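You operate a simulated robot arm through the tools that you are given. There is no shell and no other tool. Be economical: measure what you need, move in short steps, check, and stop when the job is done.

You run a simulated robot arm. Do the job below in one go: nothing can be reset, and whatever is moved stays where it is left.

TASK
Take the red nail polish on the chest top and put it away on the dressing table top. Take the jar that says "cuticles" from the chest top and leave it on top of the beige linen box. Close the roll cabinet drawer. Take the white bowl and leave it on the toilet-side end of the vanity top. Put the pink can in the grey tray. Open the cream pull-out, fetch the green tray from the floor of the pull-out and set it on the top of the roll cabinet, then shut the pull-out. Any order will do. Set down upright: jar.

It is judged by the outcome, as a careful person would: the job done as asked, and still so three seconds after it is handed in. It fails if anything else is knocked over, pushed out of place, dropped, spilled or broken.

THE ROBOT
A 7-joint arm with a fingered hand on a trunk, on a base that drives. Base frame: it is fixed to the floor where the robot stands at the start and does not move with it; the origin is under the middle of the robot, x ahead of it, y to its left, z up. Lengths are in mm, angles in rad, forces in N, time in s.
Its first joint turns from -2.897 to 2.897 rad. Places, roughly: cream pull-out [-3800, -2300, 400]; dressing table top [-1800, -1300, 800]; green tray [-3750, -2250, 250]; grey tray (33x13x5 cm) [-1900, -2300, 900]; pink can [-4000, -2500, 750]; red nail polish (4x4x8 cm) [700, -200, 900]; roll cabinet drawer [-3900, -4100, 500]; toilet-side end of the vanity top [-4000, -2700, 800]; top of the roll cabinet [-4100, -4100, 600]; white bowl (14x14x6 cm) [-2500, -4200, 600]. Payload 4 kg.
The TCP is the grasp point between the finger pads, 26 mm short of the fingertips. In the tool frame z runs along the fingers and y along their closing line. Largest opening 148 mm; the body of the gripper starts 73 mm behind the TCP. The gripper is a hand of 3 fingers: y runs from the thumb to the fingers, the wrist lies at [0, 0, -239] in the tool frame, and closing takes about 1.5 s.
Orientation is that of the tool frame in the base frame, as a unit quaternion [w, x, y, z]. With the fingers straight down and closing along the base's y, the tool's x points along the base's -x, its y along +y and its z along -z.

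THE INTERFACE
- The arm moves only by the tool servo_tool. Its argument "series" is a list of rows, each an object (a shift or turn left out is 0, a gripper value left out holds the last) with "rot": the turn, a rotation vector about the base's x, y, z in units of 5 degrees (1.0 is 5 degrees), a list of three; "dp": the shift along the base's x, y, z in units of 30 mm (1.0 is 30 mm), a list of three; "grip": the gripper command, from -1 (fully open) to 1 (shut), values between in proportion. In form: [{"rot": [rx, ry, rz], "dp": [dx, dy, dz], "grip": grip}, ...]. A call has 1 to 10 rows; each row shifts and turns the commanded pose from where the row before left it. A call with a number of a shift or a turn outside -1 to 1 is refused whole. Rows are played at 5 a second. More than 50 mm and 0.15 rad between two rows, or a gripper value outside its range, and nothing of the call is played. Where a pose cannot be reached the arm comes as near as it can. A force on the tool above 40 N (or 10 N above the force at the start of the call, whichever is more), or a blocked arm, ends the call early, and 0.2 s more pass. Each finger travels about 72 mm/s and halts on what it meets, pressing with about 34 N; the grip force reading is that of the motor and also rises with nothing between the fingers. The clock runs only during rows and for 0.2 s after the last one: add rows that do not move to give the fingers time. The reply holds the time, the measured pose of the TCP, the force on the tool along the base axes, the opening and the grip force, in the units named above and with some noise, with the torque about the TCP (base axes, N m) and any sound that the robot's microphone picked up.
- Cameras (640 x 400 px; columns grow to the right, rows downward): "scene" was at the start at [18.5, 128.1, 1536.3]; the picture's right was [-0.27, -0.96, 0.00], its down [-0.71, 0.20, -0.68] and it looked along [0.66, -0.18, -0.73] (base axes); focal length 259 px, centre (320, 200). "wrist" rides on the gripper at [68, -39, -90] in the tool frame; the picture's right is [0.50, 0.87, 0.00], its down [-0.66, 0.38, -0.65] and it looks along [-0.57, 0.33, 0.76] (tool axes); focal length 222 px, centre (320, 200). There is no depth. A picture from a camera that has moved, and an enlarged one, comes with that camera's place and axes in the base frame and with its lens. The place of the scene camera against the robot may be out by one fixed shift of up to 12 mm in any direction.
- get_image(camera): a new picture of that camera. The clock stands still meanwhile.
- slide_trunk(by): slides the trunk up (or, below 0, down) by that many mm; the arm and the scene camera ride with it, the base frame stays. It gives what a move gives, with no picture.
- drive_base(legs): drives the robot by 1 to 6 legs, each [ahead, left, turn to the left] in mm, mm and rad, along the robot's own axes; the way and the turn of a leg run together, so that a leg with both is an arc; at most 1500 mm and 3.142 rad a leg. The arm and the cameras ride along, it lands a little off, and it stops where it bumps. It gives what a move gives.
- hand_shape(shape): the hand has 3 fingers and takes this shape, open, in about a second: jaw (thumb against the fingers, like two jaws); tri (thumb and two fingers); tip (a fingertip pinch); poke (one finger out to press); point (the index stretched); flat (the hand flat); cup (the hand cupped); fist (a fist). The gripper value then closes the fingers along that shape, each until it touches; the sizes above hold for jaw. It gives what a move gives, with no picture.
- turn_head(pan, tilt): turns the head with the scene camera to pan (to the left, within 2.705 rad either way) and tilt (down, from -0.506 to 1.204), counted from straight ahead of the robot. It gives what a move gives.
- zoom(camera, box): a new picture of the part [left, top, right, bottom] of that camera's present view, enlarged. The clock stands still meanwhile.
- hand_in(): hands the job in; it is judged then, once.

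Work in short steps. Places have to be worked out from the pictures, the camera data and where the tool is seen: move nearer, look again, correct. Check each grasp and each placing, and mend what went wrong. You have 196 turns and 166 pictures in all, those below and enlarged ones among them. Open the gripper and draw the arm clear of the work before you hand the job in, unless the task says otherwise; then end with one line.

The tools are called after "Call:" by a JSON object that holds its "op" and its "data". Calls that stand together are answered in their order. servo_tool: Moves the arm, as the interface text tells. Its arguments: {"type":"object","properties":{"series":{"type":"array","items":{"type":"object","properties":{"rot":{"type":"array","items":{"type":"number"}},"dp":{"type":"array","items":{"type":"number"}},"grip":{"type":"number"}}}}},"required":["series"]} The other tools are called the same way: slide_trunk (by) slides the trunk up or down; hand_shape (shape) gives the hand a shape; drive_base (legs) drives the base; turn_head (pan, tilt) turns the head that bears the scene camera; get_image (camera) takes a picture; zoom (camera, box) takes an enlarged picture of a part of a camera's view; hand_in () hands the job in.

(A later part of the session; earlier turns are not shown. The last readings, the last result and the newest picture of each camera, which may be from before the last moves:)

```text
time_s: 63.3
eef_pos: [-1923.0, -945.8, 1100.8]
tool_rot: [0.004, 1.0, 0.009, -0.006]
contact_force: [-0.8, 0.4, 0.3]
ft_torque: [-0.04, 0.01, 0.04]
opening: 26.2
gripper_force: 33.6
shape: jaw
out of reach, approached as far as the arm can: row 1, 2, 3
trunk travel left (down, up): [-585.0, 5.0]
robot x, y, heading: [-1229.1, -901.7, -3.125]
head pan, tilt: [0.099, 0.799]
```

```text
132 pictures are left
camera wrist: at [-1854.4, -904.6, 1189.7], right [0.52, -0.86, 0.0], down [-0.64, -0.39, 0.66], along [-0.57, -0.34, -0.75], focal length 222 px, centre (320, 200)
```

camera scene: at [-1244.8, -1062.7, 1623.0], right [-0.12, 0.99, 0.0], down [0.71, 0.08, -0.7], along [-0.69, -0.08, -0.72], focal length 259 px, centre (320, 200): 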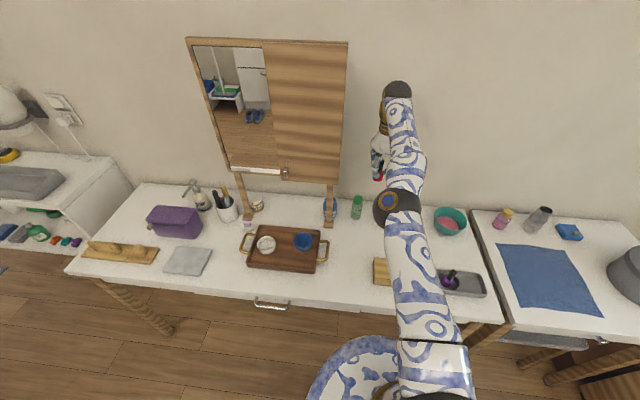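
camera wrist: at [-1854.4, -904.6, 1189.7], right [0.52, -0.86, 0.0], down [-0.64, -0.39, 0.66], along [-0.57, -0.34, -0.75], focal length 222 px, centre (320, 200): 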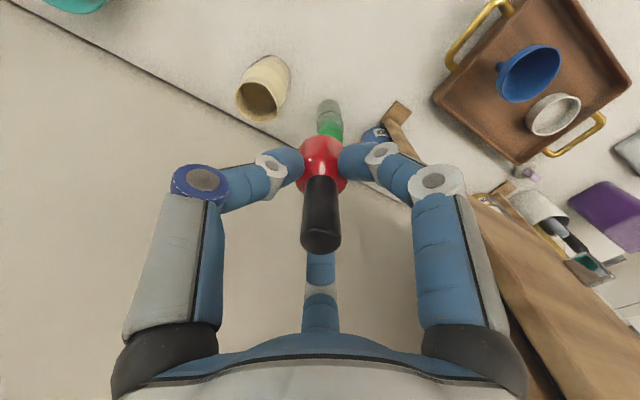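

The arm looks fully stretched (all readings fit a 731 mm sphere about the shoulder). I'll try to break the singularity with an inward-down command toward the shoulder axis.

Call:
{"op": "servo_tool", "data": {"series": [{"dp": [1, 0, -0.9]}, {"dp": [1, 0, -0.9]}, {"dp": [1, 0, -0.9]}]}}

Call:
{"op": "servo_tool", "data": {"series": [{"rot": [0, -1, 0]}, {"rot": [0, -1, 0]}, {"rot": [0, -1, 0]}]}}

```text
time_s: 64.1
eef_pos: [-1936.6, -953.1, 1048.9]
tool_rot: [0.004, 1.0, 0.01, -0.005]
contact_force: [0.5, -0.6, -0.8]
ft_torque: [0.02, -0.02, 0.01]
opening: 26.1
gripper_force: 33.6
shape: jaw
out of reach, approached as far as the arm can: row 1, 2, 3
trunk travel left (down, up): [-585.0, 5.0]
robot x, y, heading: [-1231.9, -901.8, -3.123]
head pan, tilt: [0.099, 0.799]
```

```text
time_s: 64.9
eef_pos: [-1887.7, -947.3, 1046.9]
tool_rot: [0.004, 0.995, 0.009, 0.104]
contact_force: [-0.2, 0.7, -0.2]
ft_torque: [-0.01, 0.03, 0.02]
opening: 25.8
gripper_force: 34.2
shape: jaw
out of reach, approached as far as the arm can: row 1, 2, 3
trunk travel left (down, up): [-585.0, 5.0]
robot x, y, heading: [-1228.4, -904.4, -3.125]
head pan, tilt: [0.099, 0.799]
```

Only the wrist rotated; the elbow stays straight. I'll undo the tilt and test an upward-inward move.

Call:
{"op": "servo_tool", "data": {"series": [{"rot": [0, 1, 0], "dp": [0.5, 0.3, 1]}, {"rot": [0, 1, 0], "dp": [0.5, 0.3, 1]}, {"rot": [0, 1, 0], "dp": [0.5, 0.3, 1]}, {"dp": [0.5, 0.3, 1]}, {"dp": [0.5, 0.3, 1]}]}}

Call:
{"op": "get_image", "data": {"camera": "scene"}}

```text
time_s: 66.1
eef_pos: [-1878.7, -901.1, 1219.9]
tool_rot: [0.003, 1.0, 0.009, -0.008]
contact_force: [0.3, 0.0, -0.5]
ft_torque: [-0.01, 0.01, 0.0]
opening: 26.1
gripper_force: 34.3
shape: jaw
out of reach, approached as far as the arm can: row 1, 2, 3, 5
trunk travel left (down, up): [-585.0, 5.0]
robot x, y, heading: [-1226.5, -899.5, -3.123]
head pan, tilt: [0.099, 0.799]
```

```text
131 pictures are left
camera scene: at [-1243.4, -1061.4, 1623.1], right [-0.12, 0.99, 0.0], down [0.71, 0.08, -0.7], along [-0.69, -0.08, -0.72], focal length 259 px, centre (320, 200)
```

scene: 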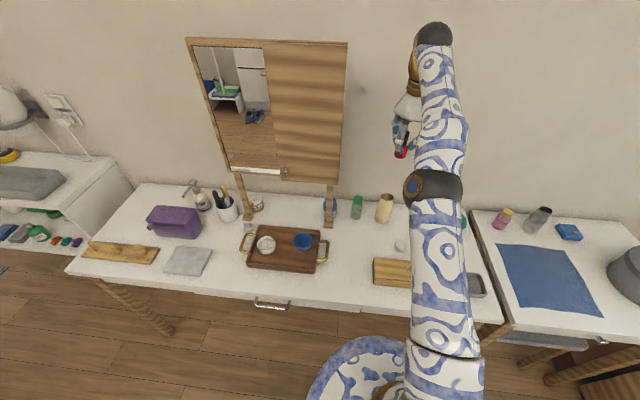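

Only tangential moves succeed, perhaps because inward ones need too large an elbow change per row. I'll try very small radial inward steps.

Call:
{"op": "servo_tool", "data": {"series": [{"dp": [0.04, 0, -0.02]}, {"dp": [0.04, 0, -0.02]}, {"dp": [0.04, 0, -0.02]}, {"dp": [0.05, 0, -0.025]}, {"dp": [0.05, 0, -0.025]}, {"dp": [0.08, 0, -0.04]}, {"dp": [0.08, 0, -0.04]}, {"dp": [0.1, 0, -0.05]}, {"dp": [0.1, 0, -0.05]}, {"dp": [0.15, 0, -0.07]}]}}

```text
time_s: 68.3
eef_pos: [-1877.8, -902.9, 1217.6]
tool_rot: [0.004, 1.0, 0.009, -0.006]
contact_force: [0.8, 0.1, -0.2]
ft_torque: [-0.01, 0.01, 0.0]
opening: 26.0
gripper_force: 33.9
shape: jaw
out of reach, approached as far as the arm can: row 5, 7, 9, 10
trunk travel left (down, up): [-585.0, 5.0]
robot x, y, heading: [-1235.7, -902.3, -3.121]
head pan, tilt: [0.099, 0.799]
```

Symmetry of the links explains the lock: pure translations never bend the elbow, but pitching about the wrist should. I'll pitch the fingers inward while drawing the TCP inward.

Call:
{"op": "servo_tool", "data": {"series": [{"rot": [0, -1, 0], "dp": [0.85, 0, -0.05]}, {"rot": [0, -1, 0], "dp": [0.85, 0, -0.05]}, {"rot": [0, -1, 0], "dp": [0.85, 0, 0]}, {"rot": [0, -1, 0], "dp": [0.85, 0, 0.05]}, {"rot": [0, -1, 0], "dp": [0.85, 0, 0.1]}, {"rot": [0, -1, 0], "dp": [0.85, 0, 0.1]}]}}

Call:
{"op": "servo_tool", "data": {"series": [{"dp": [0.5, 0, 0]}, {"dp": [0.5, 0, 0]}, {"dp": [0.5, 0, 0]}, {"dp": [0.5, 0, 0]}]}}

```text
time_s: 69.7
eef_pos: [-1750.3, -906.2, 1216.1]
tool_rot: [-0.01, 0.977, 0.02, 0.21]
contact_force: [0.3, 0.2, -0.7]
ft_torque: [0.03, 0.0, 0.01]
opening: 26.3
gripper_force: 34.0
shape: jaw
out of reach, approached as far as the arm can: row 5, 6
trunk travel left (down, up): [-585.0, 5.0]
robot x, y, heading: [-1224.6, -904.4, -3.126]
head pan, tilt: [0.099, 0.799]
```

```text
time_s: 70.7
eef_pos: [-1690.2, -904.4, 1214.9]
tool_rot: [-0.011, 0.978, 0.019, 0.209]
contact_force: [0.5, -0.2, -0.7]
ft_torque: [0.0, 0.02, -0.02]
opening: 25.9
gripper_force: 34.5
shape: jaw
trunk travel left (down, up): [-585.0, 5.0]
robot x, y, heading: [-1227.0, -898.8, -3.127]
head pan, tilt: [0.099, 0.799]
```

Unlocked. I'll level the tool while descending at this nearer radius.

Call:
{"op": "servo_tool", "data": {"series": [{"rot": [0, 1, 0], "dp": [0, 0, -1]}, {"rot": [0, 1, 0], "dp": [0, 0, -1]}, {"rot": [0, 1, 0], "dp": [0, 0, -1]}, {"rot": [0, 1, 0], "dp": [0, -0.5, -1]}, {"rot": [0, 0.85, 0], "dp": [0, -0.5, -1]}, {"dp": [-0.6, -0.6, -0.6]}, {"dp": [-0.6, -0.6, -0.6]}]}}

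Call:
{"op": "get_image", "data": {"camera": "wrist"}}

Call:
{"op": "get_image", "data": {"camera": "scene"}}

```text
time_s: 72.3
eef_pos: [-1727.3, -971.4, 1026.8]
tool_rot: [-0.015, 1.0, 0.018, -0.001]
contact_force: [-0.3, 0.1, -0.6]
ft_torque: [0.0, -0.01, 0.0]
opening: 26.1
gripper_force: 34.0
shape: jaw
trunk travel left (down, up): [-585.0, 5.0]
robot x, y, heading: [-1230.8, -899.5, -3.122]
head pan, tilt: [0.099, 0.799]
```

```text
130 pictures are left
camera wrist: at [-1658.7, -932.7, 1118.6], right [0.53, -0.85, -0.03], down [-0.64, -0.42, 0.64], along [-0.56, -0.32, -0.77], focal length 222 px, centre (320, 200)
```

wrist: 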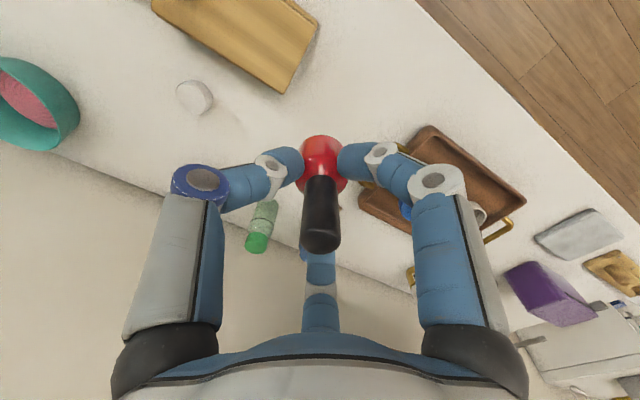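

```text
129 pictures are left
camera scene: at [-1245.0, -1062.7, 1623.0], right [-0.12, 0.99, 0.0], down [0.71, 0.08, -0.7], along [-0.69, -0.08, -0.72], focal length 259 px, centre (320, 200)
```

scene: 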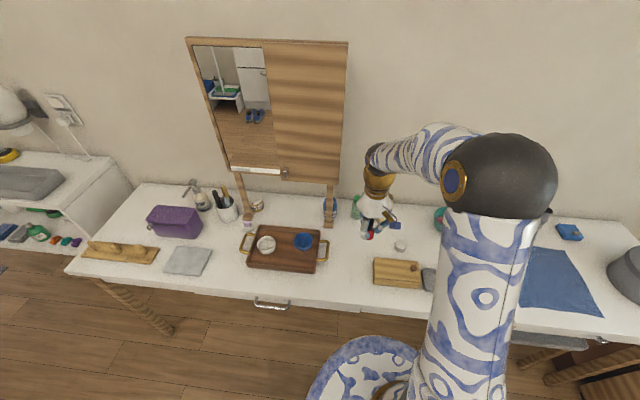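

I'll move over the clear spot at about (-1830,-1005) and lower to z≈880, then check.

Call:
{"op": "servo_tool", "data": {"series": [{"dp": [-0.9, -0.3, -0.6]}, {"dp": [-0.9, -0.3, -0.7]}, {"dp": [-0.9, -0.3, -0.7]}, {"dp": [-0.75, -0.25, -0.7]}, {"dp": [0, 0, -0.7]}, {"dp": [0, 0, -0.7]}, {"dp": [0, 0, -0.6]}]}}

Call:
{"op": "get_image", "data": {"camera": "wrist"}}

Call:
{"op": "zoom", "data": {"camera": "scene", "box": [230, 160, 470, 310]}}

```text
time_s: 73.9
eef_pos: [-1830.1, -1004.7, 887.1]
tool_rot: [-0.015, 1.0, 0.017, -0.001]
contact_force: [-0.6, -0.9, -0.6]
ft_torque: [0.0, -0.02, -0.01]
opening: 25.9
gripper_force: 34.3
shape: jaw
trunk travel left (down, up): [-585.0, 5.0]
robot x, y, heading: [-1226.2, -899.4, -3.123]
head pan, tilt: [0.099, 0.799]
```

```text
128 pictures are left
camera wrist: at [-1762.1, -965.6, 978.6], right [0.53, -0.85, -0.03], down [-0.64, -0.42, 0.64], along [-0.56, -0.32, -0.77], focal length 222 px, centre (320, 200)
```

wrist: 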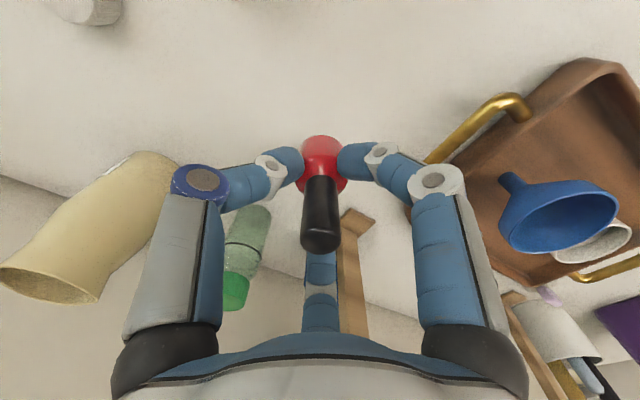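

```text
2.67 times, centred on (350, 235) of scene
camera zoom: at [-1244.8, -1062.6, 1623.0], right [-0.12, 0.99, 0.0], down [0.71, 0.08, -0.7], along [-0.69, -0.08, -0.72], focal length 690 px, centre (240, 107)
```

zoom: 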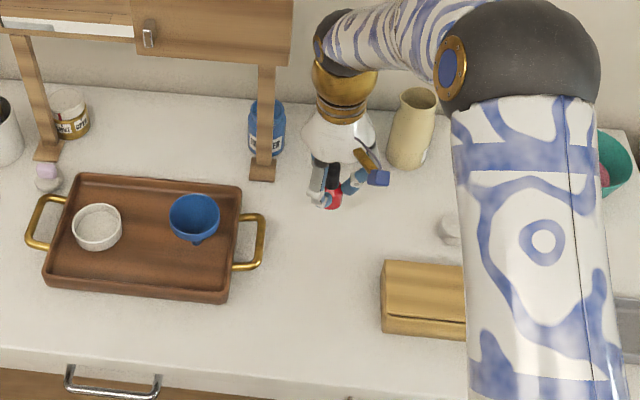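

The hand is close to the mirror foot and bottle, so I'll move 45 mm toward the robot and then lower.

Call:
{"op": "servo_tool", "data": {"series": [{"dp": [0.8, 0, 0]}, {"dp": [0.7, 0, -0.2]}, {"dp": [0, 0, -0.3]}, {"dp": [0, 0, -0.3]}, {"dp": [0, 0, -0.2]}, {"dp": [0, 0, -0.2]}, {"dp": [0, 0, -0.2]}, {"dp": [0, 0, -0.15]}, {"dp": [0, 0, -0.15]}, {"dp": [0, 0, -0.15]}]}}

Call:
{"op": "zoom", "data": {"camera": "scene", "box": [230, 160, 470, 310]}}

```text
time_s: 76.1
eef_pos: [-1785.7, -1005.3, 833.1]
tool_rot: [-0.015, 1.0, 0.018, -0.001]
contact_force: [0.3, -0.2, -0.6]
ft_torque: [0.01, 0.0, 0.01]
opening: 26.0
gripper_force: 33.9
shape: jaw
trunk travel left (down, up): [-585.0, 5.0]
robot x, y, heading: [-1225.7, -899.8, -3.125]
head pan, tilt: [0.099, 0.799]
```

```text
2.67 times, centred on (350, 235) of scene
camera zoom: at [-1244.5, -1062.5, 1623.0], right [-0.12, 0.99, 0.0], down [0.71, 0.08, -0.7], along [-0.69, -0.08, -0.72], focal length 690 px, centre (240, 107)
```

zoom: 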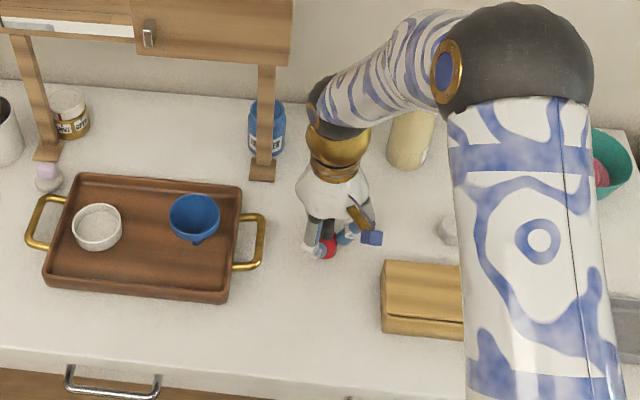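

Spot is good. I'll continue lowering in small steps until contact.

Call:
{"op": "servo_tool", "data": {"series": [{"dp": [0, 0, -0.15]}, {"dp": [0, 0, -0.15]}, {"dp": [0, 0, -0.15]}, {"dp": [0, 0, -0.15]}, {"dp": [0, 0, -0.15]}, {"dp": [0, 0, -0.15]}, {"dp": [0, 0, -0.15]}, {"dp": [0, 0, -0.15]}]}}

```text
time_s: 76.8
eef_pos: [-1788.3, -1007.3, 828.4]
tool_rot: [-0.015, 1.0, 0.018, -0.006]
contact_force: [3.4, 2.5, 29.0]
ft_torque: [0.11, -0.12, -0.03]
opening: 28.0
gripper_force: 34.3
shape: jaw
trunk travel left (down, up): [-585.0, 5.0]
robot x, y, heading: [-1228.0, -899.3, -3.126]
head pan, tilt: [0.099, 0.799]
stopped in row 3: the force on the tool passed its limit (the readings are from after the stop); the commanded pose is now the measured one
```

Contact. Now release and rise.

Call:
{"op": "servo_tool", "data": {"series": [{"grip": 0.4, "dp": [0, 0, 0.05]}, {"grip": 0.1}, {"grip": -0.1}, {}, {}]}}

Call:
{"op": "servo_tool", "data": {"series": [{"dp": [0, 0, 0.7]}, {"dp": [0, 0, 1]}, {"dp": [0, 0, 1]}, {"dp": [0, 0, 1]}, {"dp": [0.5, 0, 1]}, {"dp": [0.5, 0, 1]}]}}

Call:
{"op": "zoom", "data": {"camera": "scene", "box": [230, 160, 470, 310]}}

```text
time_s: 78.0
eef_pos: [-1788.1, -1005.7, 825.1]
tool_rot: [-0.014, 1.0, 0.018, -0.003]
contact_force: [0.0, -0.7, -0.1]
ft_torque: [-0.01, 0.02, 0.03]
opening: 80.8
gripper_force: 0.1
shape: jaw
trunk travel left (down, up): [-585.0, 5.0]
robot x, y, heading: [-1229.6, -903.1, -3.124]
head pan, tilt: [0.099, 0.799]
```

```text
time_s: 79.3
eef_pos: [-1760.7, -1007.6, 998.2]
tool_rot: [-0.014, 1.0, 0.017, -0.005]
contact_force: [1.0, 0.0, 0.3]
ft_torque: [0.01, 0.01, -0.04]
opening: 80.8
gripper_force: 0.0
shape: jaw
trunk travel left (down, up): [-585.0, 5.0]
robot x, y, heading: [-1228.5, -901.7, -3.122]
head pan, tilt: [0.099, 0.799]
```

```text
2.67 times, centred on (350, 235) of scene
camera zoom: at [-1243.9, -1062.4, 1623.0], right [-0.12, 0.99, 0.0], down [0.71, 0.08, -0.7], along [-0.69, -0.08, -0.72], focal length 690 px, centre (240, 107)
```

zoom: 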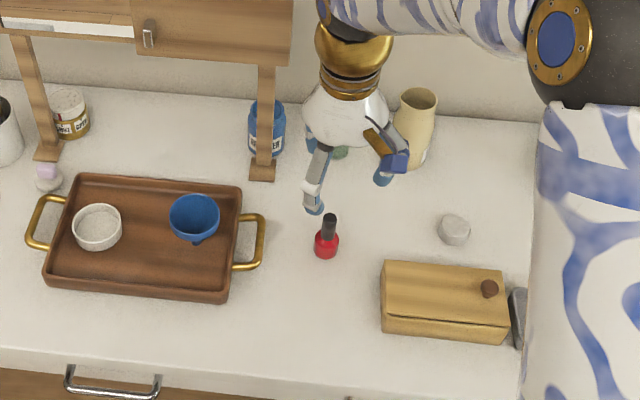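

Polish is placed upright. Next I'll retract the arm to a compact pose and drive toward the bathroom doorway to look.

Call:
{"op": "servo_tool", "data": {"series": [{"dp": [1, 0.7, 0.5], "grip": 0.2}, {"dp": [1, 0.7, 0.3]}, {"dp": [1, 0.7, 0]}, {"dp": [1, 0.7, 0]}, {"dp": [0.6, 0.6, 0]}]}}

Call:
{"op": "drive_base", "data": {"legs": [[-330, 0, 0], [0, 0, 1.55], [1200, 0, 0]]}}

Call:
{"op": "turn_head", "data": {"pan": -0.3, "tilt": 0.4}}

Call:
{"op": "get_image", "data": {"camera": "scene"}}

```text
time_s: 80.5
eef_pos: [-1618.8, -903.5, 1023.5]
tool_rot: [-0.015, 1.0, 0.018, -0.004]
contact_force: [0.1, 0.5, -0.2]
ft_torque: [-0.04, 0.0, 0.05]
opening: 59.6
gripper_force: 0.0
shape: jaw
trunk travel left (down, up): [-585.0, 5.0]
robot x, y, heading: [-1229.5, -900.8, -3.123]
head pan, tilt: [0.099, 0.799]
```

```text
time_s: 92.2
eef_pos: [-936.9, -2496.5, 1023.9]
tool_rot: [-0.008, 0.709, 0.706, -0.013]
contact_force: [-0.6, -0.5, 0.1]
ft_torque: [0.01, -0.01, 0.02]
opening: 59.0
gripper_force: 0.0
shape: jaw
trunk travel left (down, up): [-585.0, 5.0]
robot x, y, heading: [-925.0, -2103.0, -1.589]
head pan, tilt: [0.099, 0.799]
```

```text
time_s: 93.1
eef_pos: [-936.8, -2497.1, 1021.1]
tool_rot: [-0.007, 0.709, 0.705, -0.014]
contact_force: [0.1, -0.3, -0.8]
ft_torque: [-0.02, 0.0, -0.02]
opening: 59.7
gripper_force: 0.1
shape: jaw
trunk travel left (down, up): [-585.0, 5.0]
robot x, y, heading: [-919.5, -2103.8, -1.596]
head pan, tilt: [-0.3, 0.4]
```

```text
124 pictures are left
camera scene: at [-798.5, -2138.8, 1658.1], right [-0.95, 0.32, 0.0], down [0.12, 0.37, -0.92], along [-0.29, -0.87, -0.39], focal length 259 px, centre (320, 200)
```

scene: 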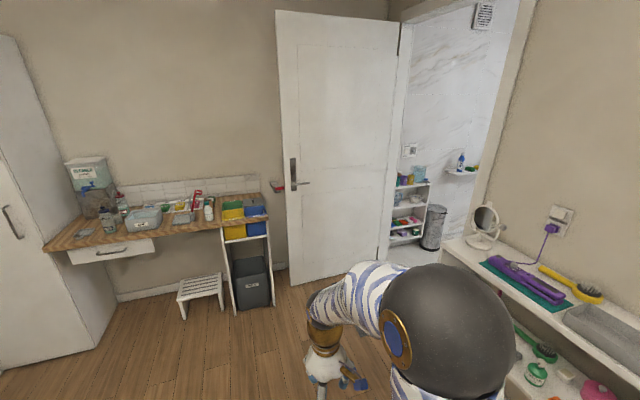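

The doorway is to the right of the open door. I'll look further right at the shelf and the doorway.

Call:
{"op": "turn_head", "data": {"pan": -1.0, "tilt": 0.55}}

Call:
{"op": "get_image", "data": {"camera": "scene"}}

```text
time_s: 94.1
eef_pos: [-936.1, -2496.3, 1023.5]
tool_rot: [-0.008, 0.709, 0.705, -0.013]
contact_force: [-0.2, 0.0, -0.1]
ft_torque: [0.0, -0.03, -0.01]
opening: 59.8
gripper_force: 0.1
shape: jaw
trunk travel left (down, up): [-585.0, 5.0]
robot x, y, heading: [-922.8, -2104.7, -1.592]
head pan, tilt: [-1.0, 0.55]
```

```text
123 pictures are left
camera scene: at [-845.7, -2097.9, 1644.4], right [-0.52, 0.85, 0.0], down [0.45, 0.27, -0.85], along [-0.73, -0.45, -0.52], focal length 259 px, centre (320, 200)
```

scene: 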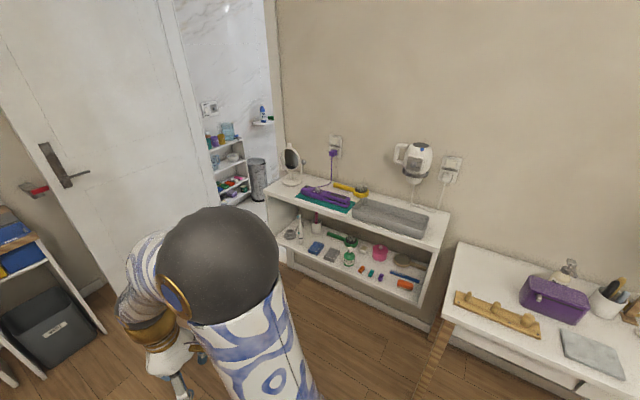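

The doorway spans about y −3250 to −4030 in the wall at x≈−2100. I'll move in front of it facing −x and look through.

Call:
{"op": "drive_base", "data": {"legs": [[850, 0, 0], [0, 0, -1.55], [0, 680, 0]]}}

Call:
{"op": "turn_head", "data": {"pan": 0.2, "tilt": 0.35}}

Call:
{"op": "get_image", "data": {"camera": "scene"}}

```text
time_s: 105.6
eef_pos: [-1335.5, -3584.4, 1022.0]
tool_rot: [-0.014, 0.998, 0.068, -0.004]
contact_force: [0.6, 0.6, -0.2]
ft_torque: [0.01, 0.02, -0.01]
opening: 59.4
gripper_force: 0.0
shape: jaw
trunk travel left (down, up): [-585.0, 5.0]
robot x, y, heading: [-950.5, -3541.7, -3.02]
head pan, tilt: [-1.0, 0.55]
stopped in leg 3: the robot was blocked; the commanded pose is now the measured one
```

```text
time_s: 107.0
eef_pos: [-1334.8, -3583.7, 1023.1]
tool_rot: [-0.014, 0.998, 0.068, -0.004]
contact_force: [-0.5, -0.4, 0.5]
ft_torque: [0.0, 0.01, -0.02]
opening: 59.4
gripper_force: 0.1
shape: jaw
trunk travel left (down, up): [-585.0, 5.0]
robot x, y, heading: [-946.1, -3542.8, -3.027]
head pan, tilt: [0.201, 0.351]
```

```text
122 pictures are left
camera scene: at [-956.5, -3715.6, 1662.7], right [-0.31, 0.95, 0.0], down [0.33, 0.11, -0.94], along [-0.89, -0.29, -0.34], focal length 259 px, centre (320, 200)
```

scene: 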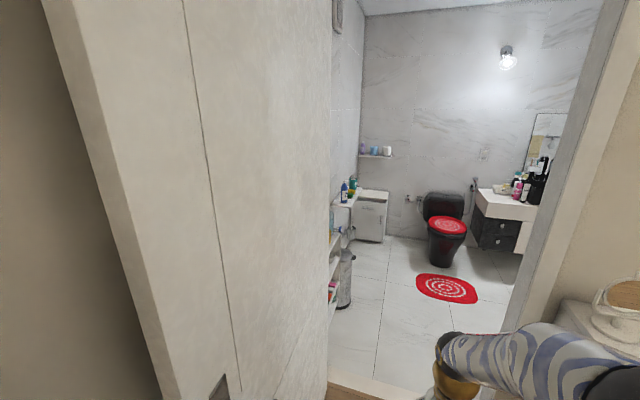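

The base was blocked on its left. I'll look at what it touched.

Call:
{"op": "turn_head", "data": {"pan": 1.2, "tilt": 0.9}}

Call:
{"op": "get_image", "data": {"camera": "scene"}}

```text
time_s: 108.2
eef_pos: [-1335.0, -3584.1, 1022.4]
tool_rot: [-0.014, 0.998, 0.068, -0.005]
contact_force: [-0.1, 0.6, 0.1]
ft_torque: [0.0, -0.02, 0.0]
opening: 59.4
gripper_force: 0.0
shape: jaw
trunk travel left (down, up): [-585.0, 5.0]
robot x, y, heading: [-945.7, -3542.5, -3.022]
head pan, tilt: [1.201, 0.901]
```

```text
121 pictures are left
camera scene: at [-886.9, -3759.5, 1615.1], right [-0.97, 0.25, 0.0], down [0.2, 0.76, -0.62], along [-0.16, -0.6, -0.78], focal length 259 px, centre (320, 200)
```

scene: 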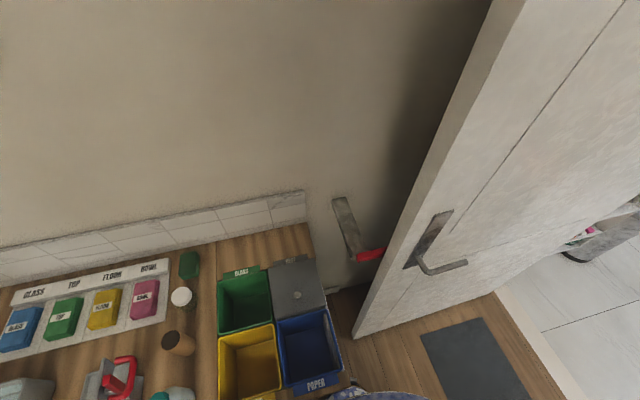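

The base likely touched the bin shelf; the bins look in place. I'll back off to the right, straighten, go ahead and centre on the doorway (y≈−3570).

Call:
{"op": "drive_base", "data": {"legs": [[0, -60, 0], [0, 0, -0.12], [550, 60, 0]]}}

Call:
{"op": "turn_head", "data": {"pan": 0.0, "tilt": 0.5}}

Call:
{"op": "get_image", "data": {"camera": "scene"}}

```text
time_s: 112.6
eef_pos: [-1911.3, -3523.9, 1022.1]
tool_rot: [-0.016, 1.0, 0.0, -0.003]
contact_force: [0.0, -0.1, -0.8]
ft_torque: [-0.01, 0.02, 0.0]
opening: 59.2
gripper_force: 0.3
shape: jaw
trunk travel left (down, up): [-585.0, 5.0]
robot x, y, heading: [-1520.8, -3534.6, 3.118]
head pan, tilt: [1.201, 0.901]
```

```text
time_s: 114.0
eef_pos: [-1910.8, -3524.1, 1023.6]
tool_rot: [-0.014, 1.0, 0.0, -0.003]
contact_force: [-0.3, -0.7, -0.2]
ft_torque: [0.01, 0.01, -0.06]
opening: 59.3
gripper_force: 0.1
shape: jaw
trunk travel left (down, up): [-585.0, 5.0]
robot x, y, heading: [-1521.4, -3536.5, 3.12]
head pan, tilt: [0.0, 0.499]
```

```text
120 pictures are left
camera scene: at [-1553.4, -3688.3, 1649.0], right [0.02, 1.0, 0.0], down [0.48, -0.01, -0.88], along [-0.88, 0.02, -0.48], focal length 259 px, centre (320, 200)
```

scene: 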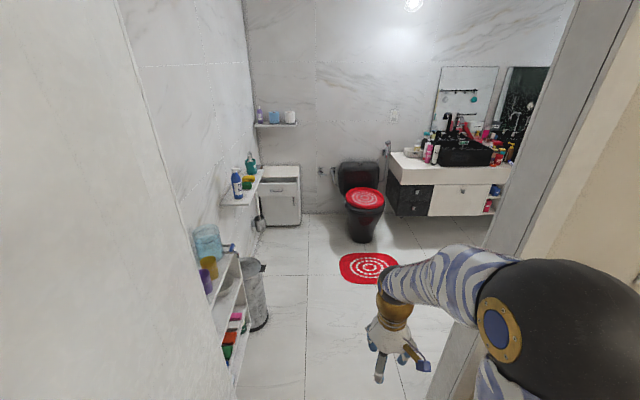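

Path through the doorway is clear. I'll drive in to x≈−2500 and look left for the white bowl.

Call:
{"op": "drive_base", "data": {"legs": [[900, 0, 0]]}}

Call:
{"op": "turn_head", "data": {"pan": 1.2, "tilt": 0.8}}

Call:
{"op": "get_image", "data": {"camera": "scene"}}

Call:
{"op": "turn_head", "data": {"pan": -0.4, "tilt": 0.5}}

Call:
{"op": "get_image", "data": {"camera": "scene"}}

```text
time_s: 118.7
eef_pos: [-2806.3, -3512.6, 1021.8]
tool_rot: [-0.014, 1.0, 0.003, -0.003]
contact_force: [-0.5, 0.1, -0.3]
ft_torque: [-0.02, 0.0, 0.02]
opening: 59.2
gripper_force: 0.0
shape: jaw
trunk travel left (down, up): [-585.0, 5.0]
robot x, y, heading: [-2412.0, -3519.4, 3.128]
head pan, tilt: [0.0, 0.499]
```

```text
time_s: 120.1
eef_pos: [-2805.8, -3512.7, 1022.3]
tool_rot: [-0.016, 1.0, 0.003, -0.003]
contact_force: [0.3, 0.6, -0.3]
ft_torque: [0.0, 0.0, 0.03]
opening: 59.4
gripper_force: 0.0
shape: jaw
trunk travel left (down, up): [-585.0, 5.0]
robot x, y, heading: [-2414.1, -3521.6, 3.131]
head pan, tilt: [1.201, 0.799]
```

```text
119 pictures are left
camera scene: at [-2385.3, -3749.6, 1623.0], right [-0.93, 0.37, 0.0], down [0.27, 0.66, -0.7], along [-0.26, -0.65, -0.72], focal length 259 px, centre (320, 200)
```

scene: 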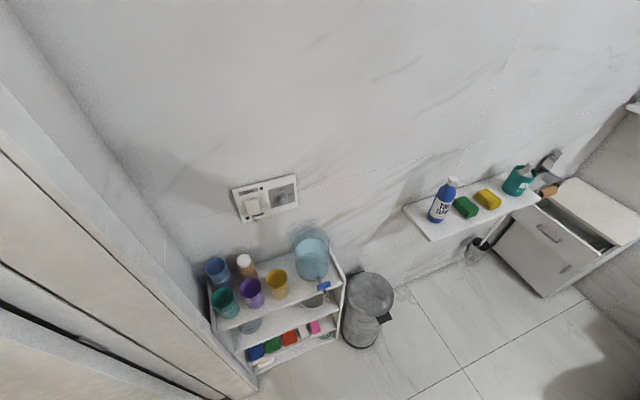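

```text
time_s: 121.8
eef_pos: [-2805.2, -3513.3, 1023.6]
tool_rot: [-0.015, 1.0, 0.003, -0.003]
contact_force: [0.6, 0.3, -0.7]
ft_torque: [0.0, -0.02, -0.01]
opening: 59.5
gripper_force: 0.0
shape: jaw
trunk travel left (down, up): [-585.0, 5.0]
robot x, y, heading: [-2413.8, -3520.2, 3.129]
head pan, tilt: [-0.4, 0.499]
```

```text
118 pictures are left
camera scene: at [-2438.5, -3638.4, 1649.0], right [0.4, 0.92, 0.0], down [0.44, -0.19, -0.88], along [-0.8, 0.35, -0.48], focal length 259 px, centre (320, 200)
```

scene: 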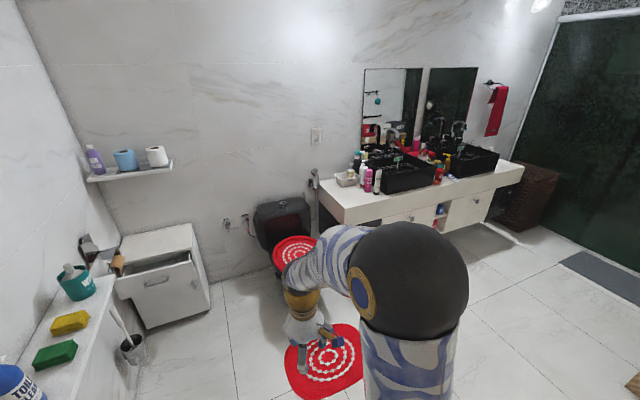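

The roll cabinet with its ajar drawer is ahead left and the vanity is ahead right. I'll zoom into the left shelf unit for the white bowl.

Call:
{"op": "turn_head", "data": {"pan": 1.3, "tilt": 0.95}}

Call:
{"op": "zoom", "data": {"camera": "scene", "box": [180, 150, 420, 320]}}

```text
time_s: 123.5
eef_pos: [-2805.8, -3512.4, 1022.8]
tool_rot: [-0.015, 1.0, 0.002, -0.004]
contact_force: [-0.3, -0.5, -0.8]
ft_torque: [-0.03, 0.01, -0.01]
opening: 59.4
gripper_force: 0.0
shape: jaw
trunk travel left (down, up): [-585.0, 5.0]
robot x, y, heading: [-2417.4, -3520.4, 3.124]
head pan, tilt: [1.3, 0.949]
```

```text
2.35 times, centred on (300, 235) of scene
camera zoom: at [-2375.5, -3744.6, 1611.5], right [-0.96, 0.28, 0.0], down [0.23, 0.78, -0.58], along [-0.16, -0.56, -0.81], focal length 609 px, centre (367, 118)
```

zoom: 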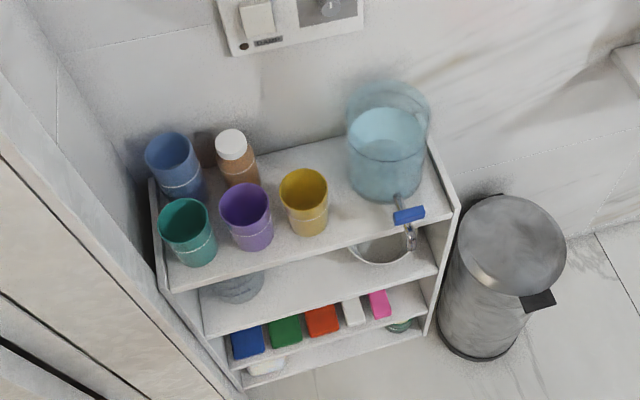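

The white bowl is on the middle shelf beneath the top board, at about (−2520,−4170,600). I'll face the shelf and lower the trunk to look level.

Call:
{"op": "drive_base", "data": {"legs": [[100, 0, 0], [0, 0, 1.585]]}}

Call:
{"op": "slide_trunk", "data": {"by": -400}}

Call:
{"op": "turn_head", "data": {"pan": 0.1, "tilt": 0.6}}

Call:
{"op": "get_image", "data": {"camera": "scene"}}

Call:
{"op": "get_image", "data": {"camera": "wrist"}}

```text
time_s: 128.6
eef_pos: [-2507.3, -3910.1, 1023.1]
tool_rot: [-0.007, 0.691, 0.722, -0.013]
contact_force: [-1.0, 0.1, -0.2]
ft_torque: [0.02, 0.04, 0.01]
opening: 59.4
gripper_force: 0.1
shape: jaw
trunk travel left (down, up): [-585.0, 5.0]
robot x, y, heading: [-2516.1, -3519.2, -1.55]
head pan, tilt: [1.3, 0.949]
```

```text
time_s: 132.4
eef_pos: [-2508.4, -3911.8, 623.7]
tool_rot: [-0.007, 0.692, 0.722, -0.012]
contact_force: [-0.1, 0.3, 0.2]
ft_torque: [0.01, 0.02, 0.01]
opening: 59.3
gripper_force: 0.1
shape: jaw
trunk travel left (down, up): [-185.0, 405.0]
robot x, y, heading: [-2514.0, -3521.1, -1.547]
head pan, tilt: [1.3, 0.949]
```

```text
time_s: 133.8
eef_pos: [-2507.9, -3910.8, 622.9]
tool_rot: [-0.008, 0.692, 0.721, -0.014]
contact_force: [-0.2, 0.0, -0.6]
ft_torque: [0.0, -0.02, -0.03]
opening: 59.3
gripper_force: 0.1
shape: jaw
trunk travel left (down, up): [-185.0, 405.0]
robot x, y, heading: [-2512.9, -3518.0, -1.544]
head pan, tilt: [0.099, 0.6]
```

```text
116 pictures are left
camera scene: at [-2351.8, -3545.9, 1239.9], right [-0.99, -0.12, 0.0], down [-0.07, 0.56, -0.82], along [0.1, -0.82, -0.57], focal length 259 px, centre (320, 200)
```

scene: 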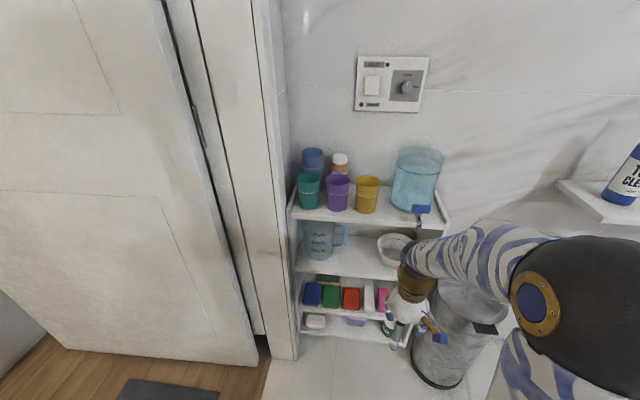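

```text
115 pictures are left
camera wrist: at [-2545.8, -3843.8, 713.5], right [0.84, 0.54, -0.03], down [0.42, -0.63, 0.65], along [0.33, -0.56, -0.76], focal length 222 px, centre (320, 200)
```

wrist: 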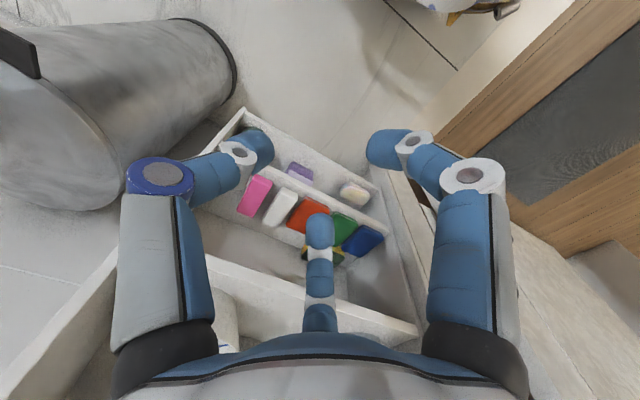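

The bowl is at about (−2520,−4215), z 541–601, with its near rim at y≈−4145. I'll plan a rim pinch with the tool tilted 45° forward, thumb inside: first yaw +90°, then tilt while moving forward.

Call:
{"op": "servo_tool", "data": {"series": [{"rot": [0, 0, 1], "dp": [0, 0, 0.4]}, {"rot": [0, 0, 1], "dp": [0, 0, 0.4]}, {"rot": [0, 0, 1], "dp": [0, 0, 0.4]}, {"rot": [0, 0, 1]}, {"rot": [0, 0, 1]}, {"rot": [0, 0, 1]}, {"rot": [0, 0, 1]}, {"rot": [0, 0, 1]}, {"rot": [0, 0, 1]}]}}

Call:
{"op": "servo_tool", "data": {"series": [{"rot": [0, 0, 1]}, {"rot": [0, 0, 1]}, {"rot": [0, 0, 1]}, {"rot": [0, 0, 1]}, {"rot": [0, 0, 1]}, {"rot": [0, 0, 1]}, {"rot": [0, 0, 1]}, {"rot": [0, 0, 1]}, {"rot": [0, 0, 0.5]}]}}

```text
time_s: 135.8
eef_pos: [-2508.6, -3912.0, 659.1]
tool_rot: [-0.002, 0.363, 0.931, -0.015]
contact_force: [0.4, -0.6, 0.7]
ft_torque: [0.02, 0.02, 0.01]
opening: 59.3
gripper_force: 0.1
shape: jaw
trunk travel left (down, up): [-185.0, 405.0]
robot x, y, heading: [-2514.0, -3520.9, -1.549]
head pan, tilt: [0.099, 0.6]
```

```text
time_s: 137.8
eef_pos: [-2508.2, -3910.4, 658.3]
tool_rot: [0.004, 0.0, 1.0, -0.015]
contact_force: [-0.7, 0.5, 0.6]
ft_torque: [-0.01, -0.02, 0.01]
opening: 59.4
gripper_force: 0.0
shape: jaw
trunk travel left (down, up): [-185.0, 405.0]
robot x, y, heading: [-2519.4, -3520.2, -1.543]
head pan, tilt: [0.099, 0.6]
```

Yaw done. Now tilt 45° forward while advancing 100 mm.

Call:
{"op": "servo_tool", "data": {"series": [{"rot": [-1, 0, 0], "dp": [0, -0.37, 0], "grip": 0.0}, {"rot": [-1, 0, 0], "dp": [0, -0.37, 0]}, {"rot": [-1, 0, 0], "dp": [0, -0.37, 0]}, {"rot": [-1, 0, 0], "dp": [0, -0.37, 0]}, {"rot": [-1, 0, 0], "dp": [0, -0.37, 0]}, {"rot": [-1, 0, 0], "dp": [0, -0.37, 0]}, {"rot": [-1, 0, 0], "dp": [0, -0.37, 0]}, {"rot": [-1, 0, 0], "dp": [0, -0.37, 0]}, {"rot": [-1, 0, 0], "dp": [0, -0.37, 0]}]}}

Call:
{"op": "get_image", "data": {"camera": "wrist"}}

Call:
{"op": "get_image", "data": {"camera": "scene"}}

```text
time_s: 139.8
eef_pos: [-2501.9, -3992.1, 652.6]
tool_rot: [0.018, -0.004, 0.943, -0.333]
contact_force: [0.2, 0.5, -1.2]
ft_torque: [0.0, -0.06, 0.02]
opening: 73.8
gripper_force: 0.2
shape: jaw
out of reach, approached as far as the arm can: row 7, 8, 9
trunk travel left (down, up): [-185.0, 405.0]
robot x, y, heading: [-2516.4, -3517.1, -1.545]
head pan, tilt: [0.099, 0.6]
```

```text
114 pictures are left
camera wrist: at [-2571.8, -3966.8, 745.2], right [-0.5, 0.66, -0.56], down [0.63, 0.72, 0.29], along [0.59, -0.21, -0.78], focal length 222 px, centre (320, 200)
```

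wrist: 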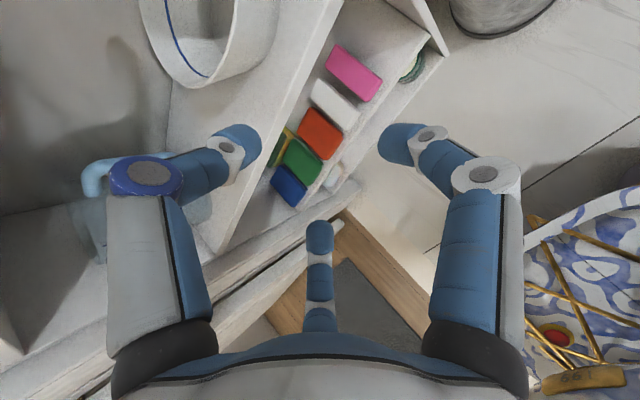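

```text
113 pictures are left
camera scene: at [-2351.8, -3545.8, 1239.9], right [-0.99, -0.12, 0.0], down [-0.07, 0.56, -0.83], along [0.1, -0.82, -0.56], focal length 259 px, centre (320, 200)
```

scene: 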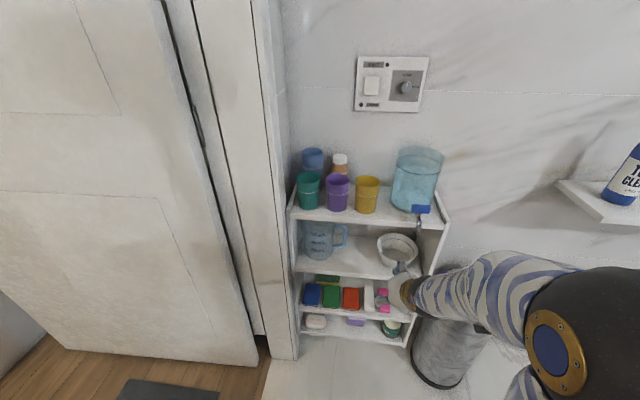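

Tilt reached about 39°. I'll zoom in on the bowl to localise it.

Call:
{"op": "zoom", "data": {"camera": "scene", "box": [330, 180, 490, 300]}}

Call:
{"op": "zoom", "data": {"camera": "wrist", "box": [0, 0, 400, 250]}}

```text
3.33 times, centred on (410, 240) of scene
camera zoom: at [-2351.8, -3545.8, 1239.9], right [-0.99, -0.12, 0.0], down [-0.07, 0.56, -0.83], along [0.1, -0.82, -0.56], focal length 863 px, centre (20, 67)
```

zoom: 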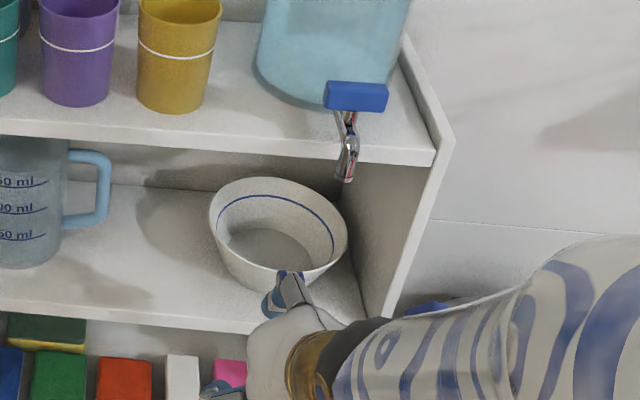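

```text
1.60 times, centred on (200, 125) of wrist
camera zoom: at [-2571.8, -3966.8, 745.2], right [-0.5, 0.66, -0.56], down [0.63, 0.72, 0.29], along [0.59, -0.21, -0.78], focal length 355 px, centre (512, 320)
```

zoom: 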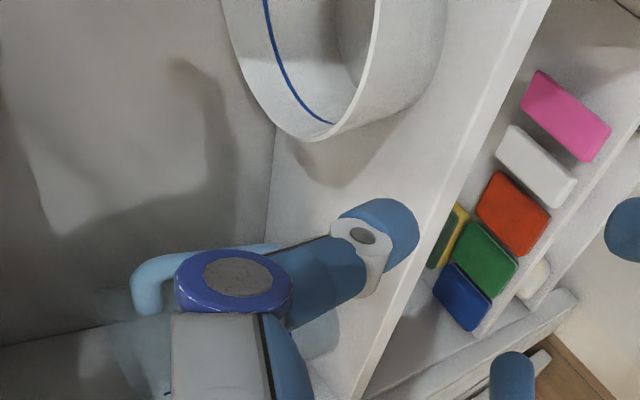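

The rim appears near (−2505..−2540, −4155, 600). I'll bring the hand closer above the near rim and look again.

Call:
{"op": "servo_tool", "data": {"series": [{"dp": [0, -0.6, 0.2]}, {"dp": [0, -0.6, 0.2]}, {"dp": [0, -0.6, 0.2]}, {"dp": [0, -0.6, 0]}, {"dp": [0, -0.6, 0]}, {"dp": [0, -0.6, 0]}]}}

Call:
{"op": "get_image", "data": {"camera": "wrist"}}

Call:
{"op": "zoom", "data": {"camera": "scene", "box": [330, 180, 490, 300]}}

```text
time_s: 141.2
eef_pos: [-2502.9, -4101.8, 671.4]
tool_rot: [0.013, -0.004, 0.936, -0.352]
contact_force: [-0.4, -0.1, -0.1]
ft_torque: [0.01, 0.01, 0.02]
opening: 73.7
gripper_force: 0.1
shape: jaw
trunk travel left (down, up): [-185.0, 405.0]
robot x, y, heading: [-2513.5, -3516.7, -1.544]
head pan, tilt: [0.099, 0.6]
```

```text
110 pictures are left
camera wrist: at [-2571.0, -4072.5, 763.3], right [-0.5, 0.64, -0.58], down [0.64, 0.73, 0.26], along [0.59, -0.24, -0.77], focal length 222 px, centre (320, 200)
```

wrist: 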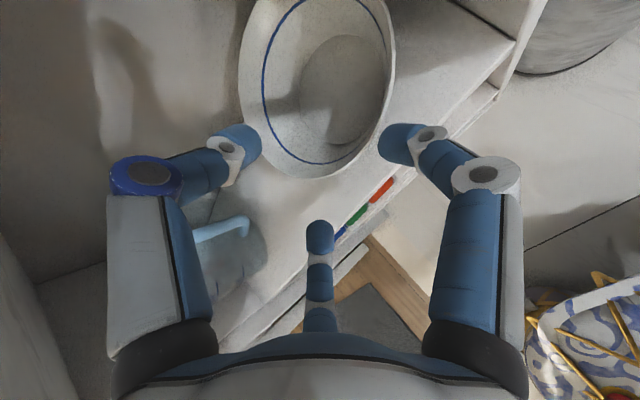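

```text
3.33 times, centred on (410, 240) of scene
camera zoom: at [-2351.8, -3545.8, 1239.9], right [-0.99, -0.12, 0.0], down [-0.07, 0.56, -0.83], along [0.1, -0.82, -0.56], focal length 863 px, centre (20, 67)
```

zoom: 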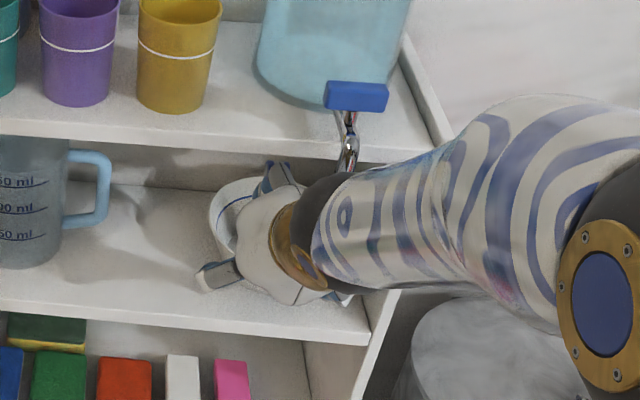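

Fusing both cameras: bowl centre ≈(−2525,−4198), rim z≈612, near rim y≈−4129. I'll narrow the opening to 60 and descend so the thumb goes inside and the fingers outside.

Call:
{"op": "servo_tool", "data": {"series": [{"grip": 0.2, "dp": [-0.1, -0.27, -0.3]}, {"dp": [-0.1, -0.27, -0.6]}, {"dp": [0, -0.27, -0.6]}]}}

Call:
{"op": "get_image", "data": {"camera": "wrist"}}

Call:
{"op": "zoom", "data": {"camera": "scene", "box": [330, 180, 490, 300]}}

```text
time_s: 142.0
eef_pos: [-2508.6, -4126.3, 624.5]
tool_rot: [0.013, -0.004, 0.936, -0.353]
contact_force: [-1.0, 0.1, 0.2]
ft_torque: [-0.04, -0.01, 0.0]
opening: 59.5
gripper_force: 0.1
shape: jaw
trunk travel left (down, up): [-185.0, 405.0]
robot x, y, heading: [-2512.0, -3519.2, -1.549]
head pan, tilt: [0.099, 0.6]
```

```text
108 pictures are left
camera wrist: at [-2577.7, -4096.8, 716.9], right [-0.5, 0.64, -0.58], down [0.64, 0.73, 0.26], along [0.59, -0.24, -0.77], focal length 222 px, centre (320, 200)
```

wrist: 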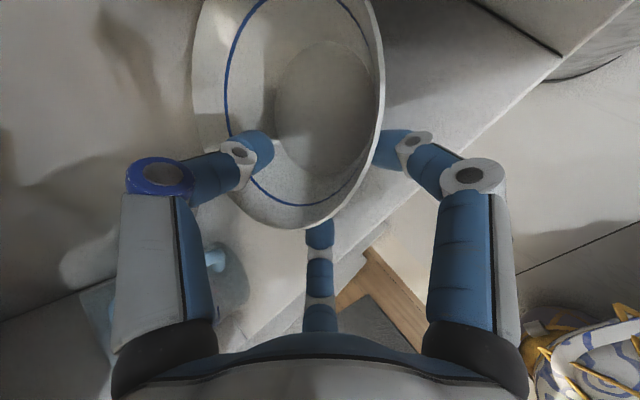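

```text
3.33 times, centred on (410, 240) of scene
camera zoom: at [-2351.9, -3545.8, 1239.9], right [-0.99, -0.12, 0.0], down [-0.07, 0.56, -0.83], along [0.1, -0.82, -0.56], focal length 863 px, centre (20, 67)
```

zoom: 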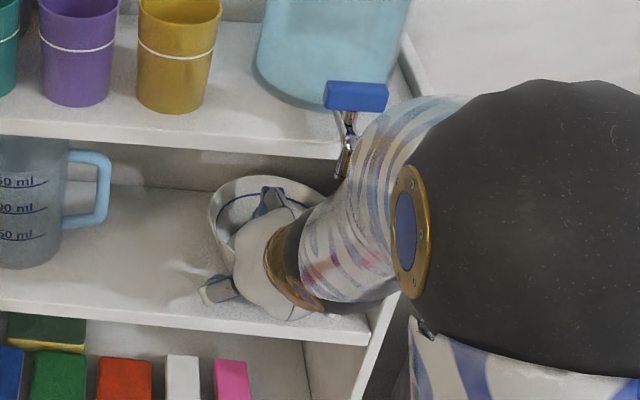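

The thumb is inside the bowl and the other two fingers are outside. I'll lower 15 mm more and close.

Call:
{"op": "servo_tool", "data": {"series": [{"dp": [0, -0.1, -0.3]}, {"dp": [0, 0, -0.25]}]}}

Call:
{"op": "servo_tool", "data": {"series": [{"grip": 0.5}, {"grip": 0.8}, {"grip": 1}, {}, {}, {}]}}

Call:
{"op": "get_image", "data": {"camera": "wrist"}}

Call:
{"op": "zoom", "data": {"camera": "scene", "box": [330, 180, 490, 300]}}

```text
time_s: 142.6
eef_pos: [-2509.7, -4129.2, 609.0]
tool_rot: [0.013, -0.003, 0.936, -0.353]
contact_force: [-1.0, 3.9, 14.4]
ft_torque: [0.02, 0.09, -0.04]
opening: 57.8
gripper_force: 0.0
shape: jaw
trunk travel left (down, up): [-185.0, 405.0]
robot x, y, heading: [-2513.4, -3519.7, -1.546]
head pan, tilt: [0.099, 0.6]
```

```text
time_s: 144.0
eef_pos: [-2509.5, -4128.9, 606.6]
tool_rot: [0.012, -0.003, 0.936, -0.352]
contact_force: [-0.2, -0.6, -1.1]
ft_torque: [0.05, 0.01, 0.03]
opening: 9.1
gripper_force: 33.6
shape: jaw
trunk travel left (down, up): [-185.0, 405.0]
robot x, y, heading: [-2517.8, -3520.4, -1.547]
head pan, tilt: [0.099, 0.6]
```

```text
106 pictures are left
camera wrist: at [-2577.3, -4099.6, 699.5], right [-0.5, 0.64, -0.58], down [0.64, 0.73, 0.26], along [0.59, -0.24, -0.77], focal length 222 px, centre (320, 200)
```

wrist: 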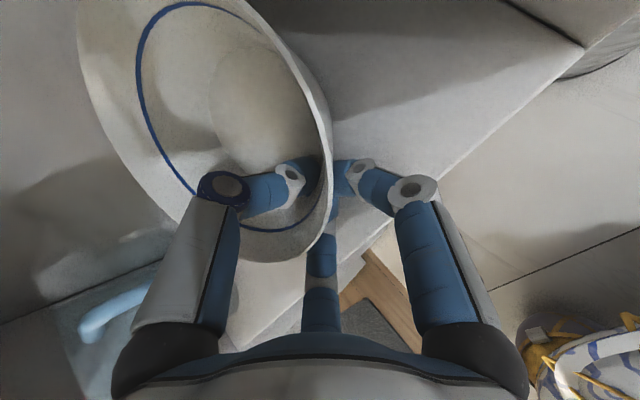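

```text
3.33 times, centred on (410, 240) of scene
camera zoom: at [-2351.8, -3546.0, 1239.9], right [-0.99, -0.12, 0.0], down [-0.07, 0.56, -0.82], along [0.1, -0.82, -0.57], focal length 863 px, centre (20, 67)
```

zoom: 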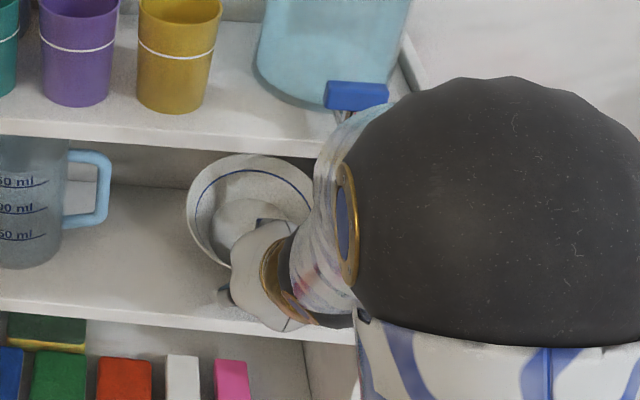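

The wall is pinched (9 mm, 34 N). I'll lift slightly and pull straight out.

Call:
{"op": "servo_tool", "data": {"series": [{"dp": [0, 0.1, 0.3]}, {"dp": [0, 0.3, 0.3]}, {"dp": [0, 0.6, 0]}, {"dp": [0, 0.8, 0]}, {"dp": [0, 0.8, 0]}]}}

Call:
{"op": "get_image", "data": {"camera": "wrist"}}

Call:
{"op": "zoom", "data": {"camera": "scene", "box": [290, 130, 530, 310]}}

```text
time_s: 145.2
eef_pos: [-2507.6, -4049.8, 625.3]
tool_rot: [0.012, -0.003, 0.936, -0.352]
contact_force: [-0.8, -0.8, -0.8]
ft_torque: [0.05, 0.03, -0.01]
opening: 8.8
gripper_force: 34.1
shape: jaw
trunk travel left (down, up): [-185.0, 405.0]
robot x, y, heading: [-2513.2, -3521.0, -1.55]
head pan, tilt: [0.099, 0.6]
```

```text
104 pictures are left
camera wrist: at [-2576.9, -4020.7, 717.4], right [-0.5, 0.64, -0.58], down [0.64, 0.72, 0.26], along [0.59, -0.24, -0.77], focal length 222 px, centre (320, 200)
```

wrist: 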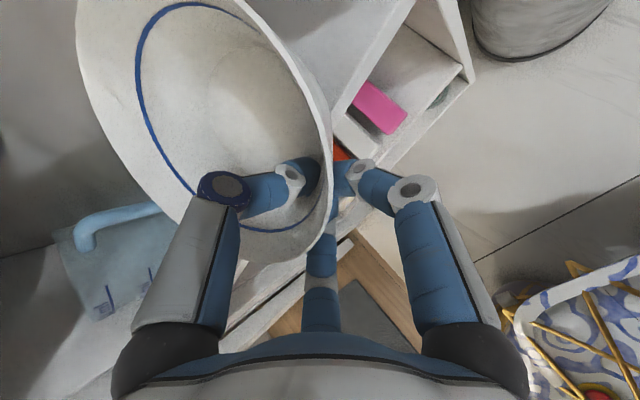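

```text
2.22 times, centred on (410, 220) of scene
camera zoom: at [-2351.8, -3546.1, 1239.9], right [-0.99, -0.12, 0.0], down [-0.07, 0.56, -0.82], along [0.1, -0.82, -0.57], focal length 575 px, centre (120, 156)
```

zoom: 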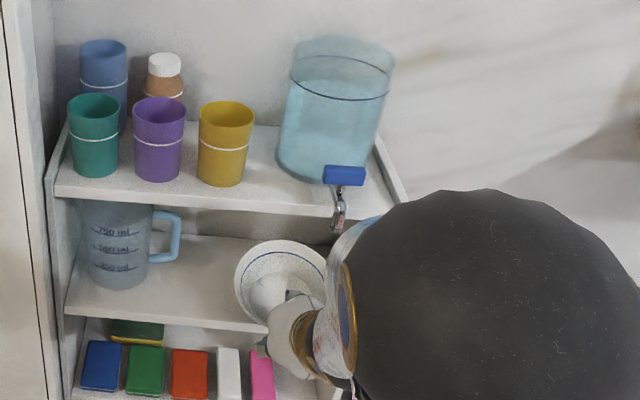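

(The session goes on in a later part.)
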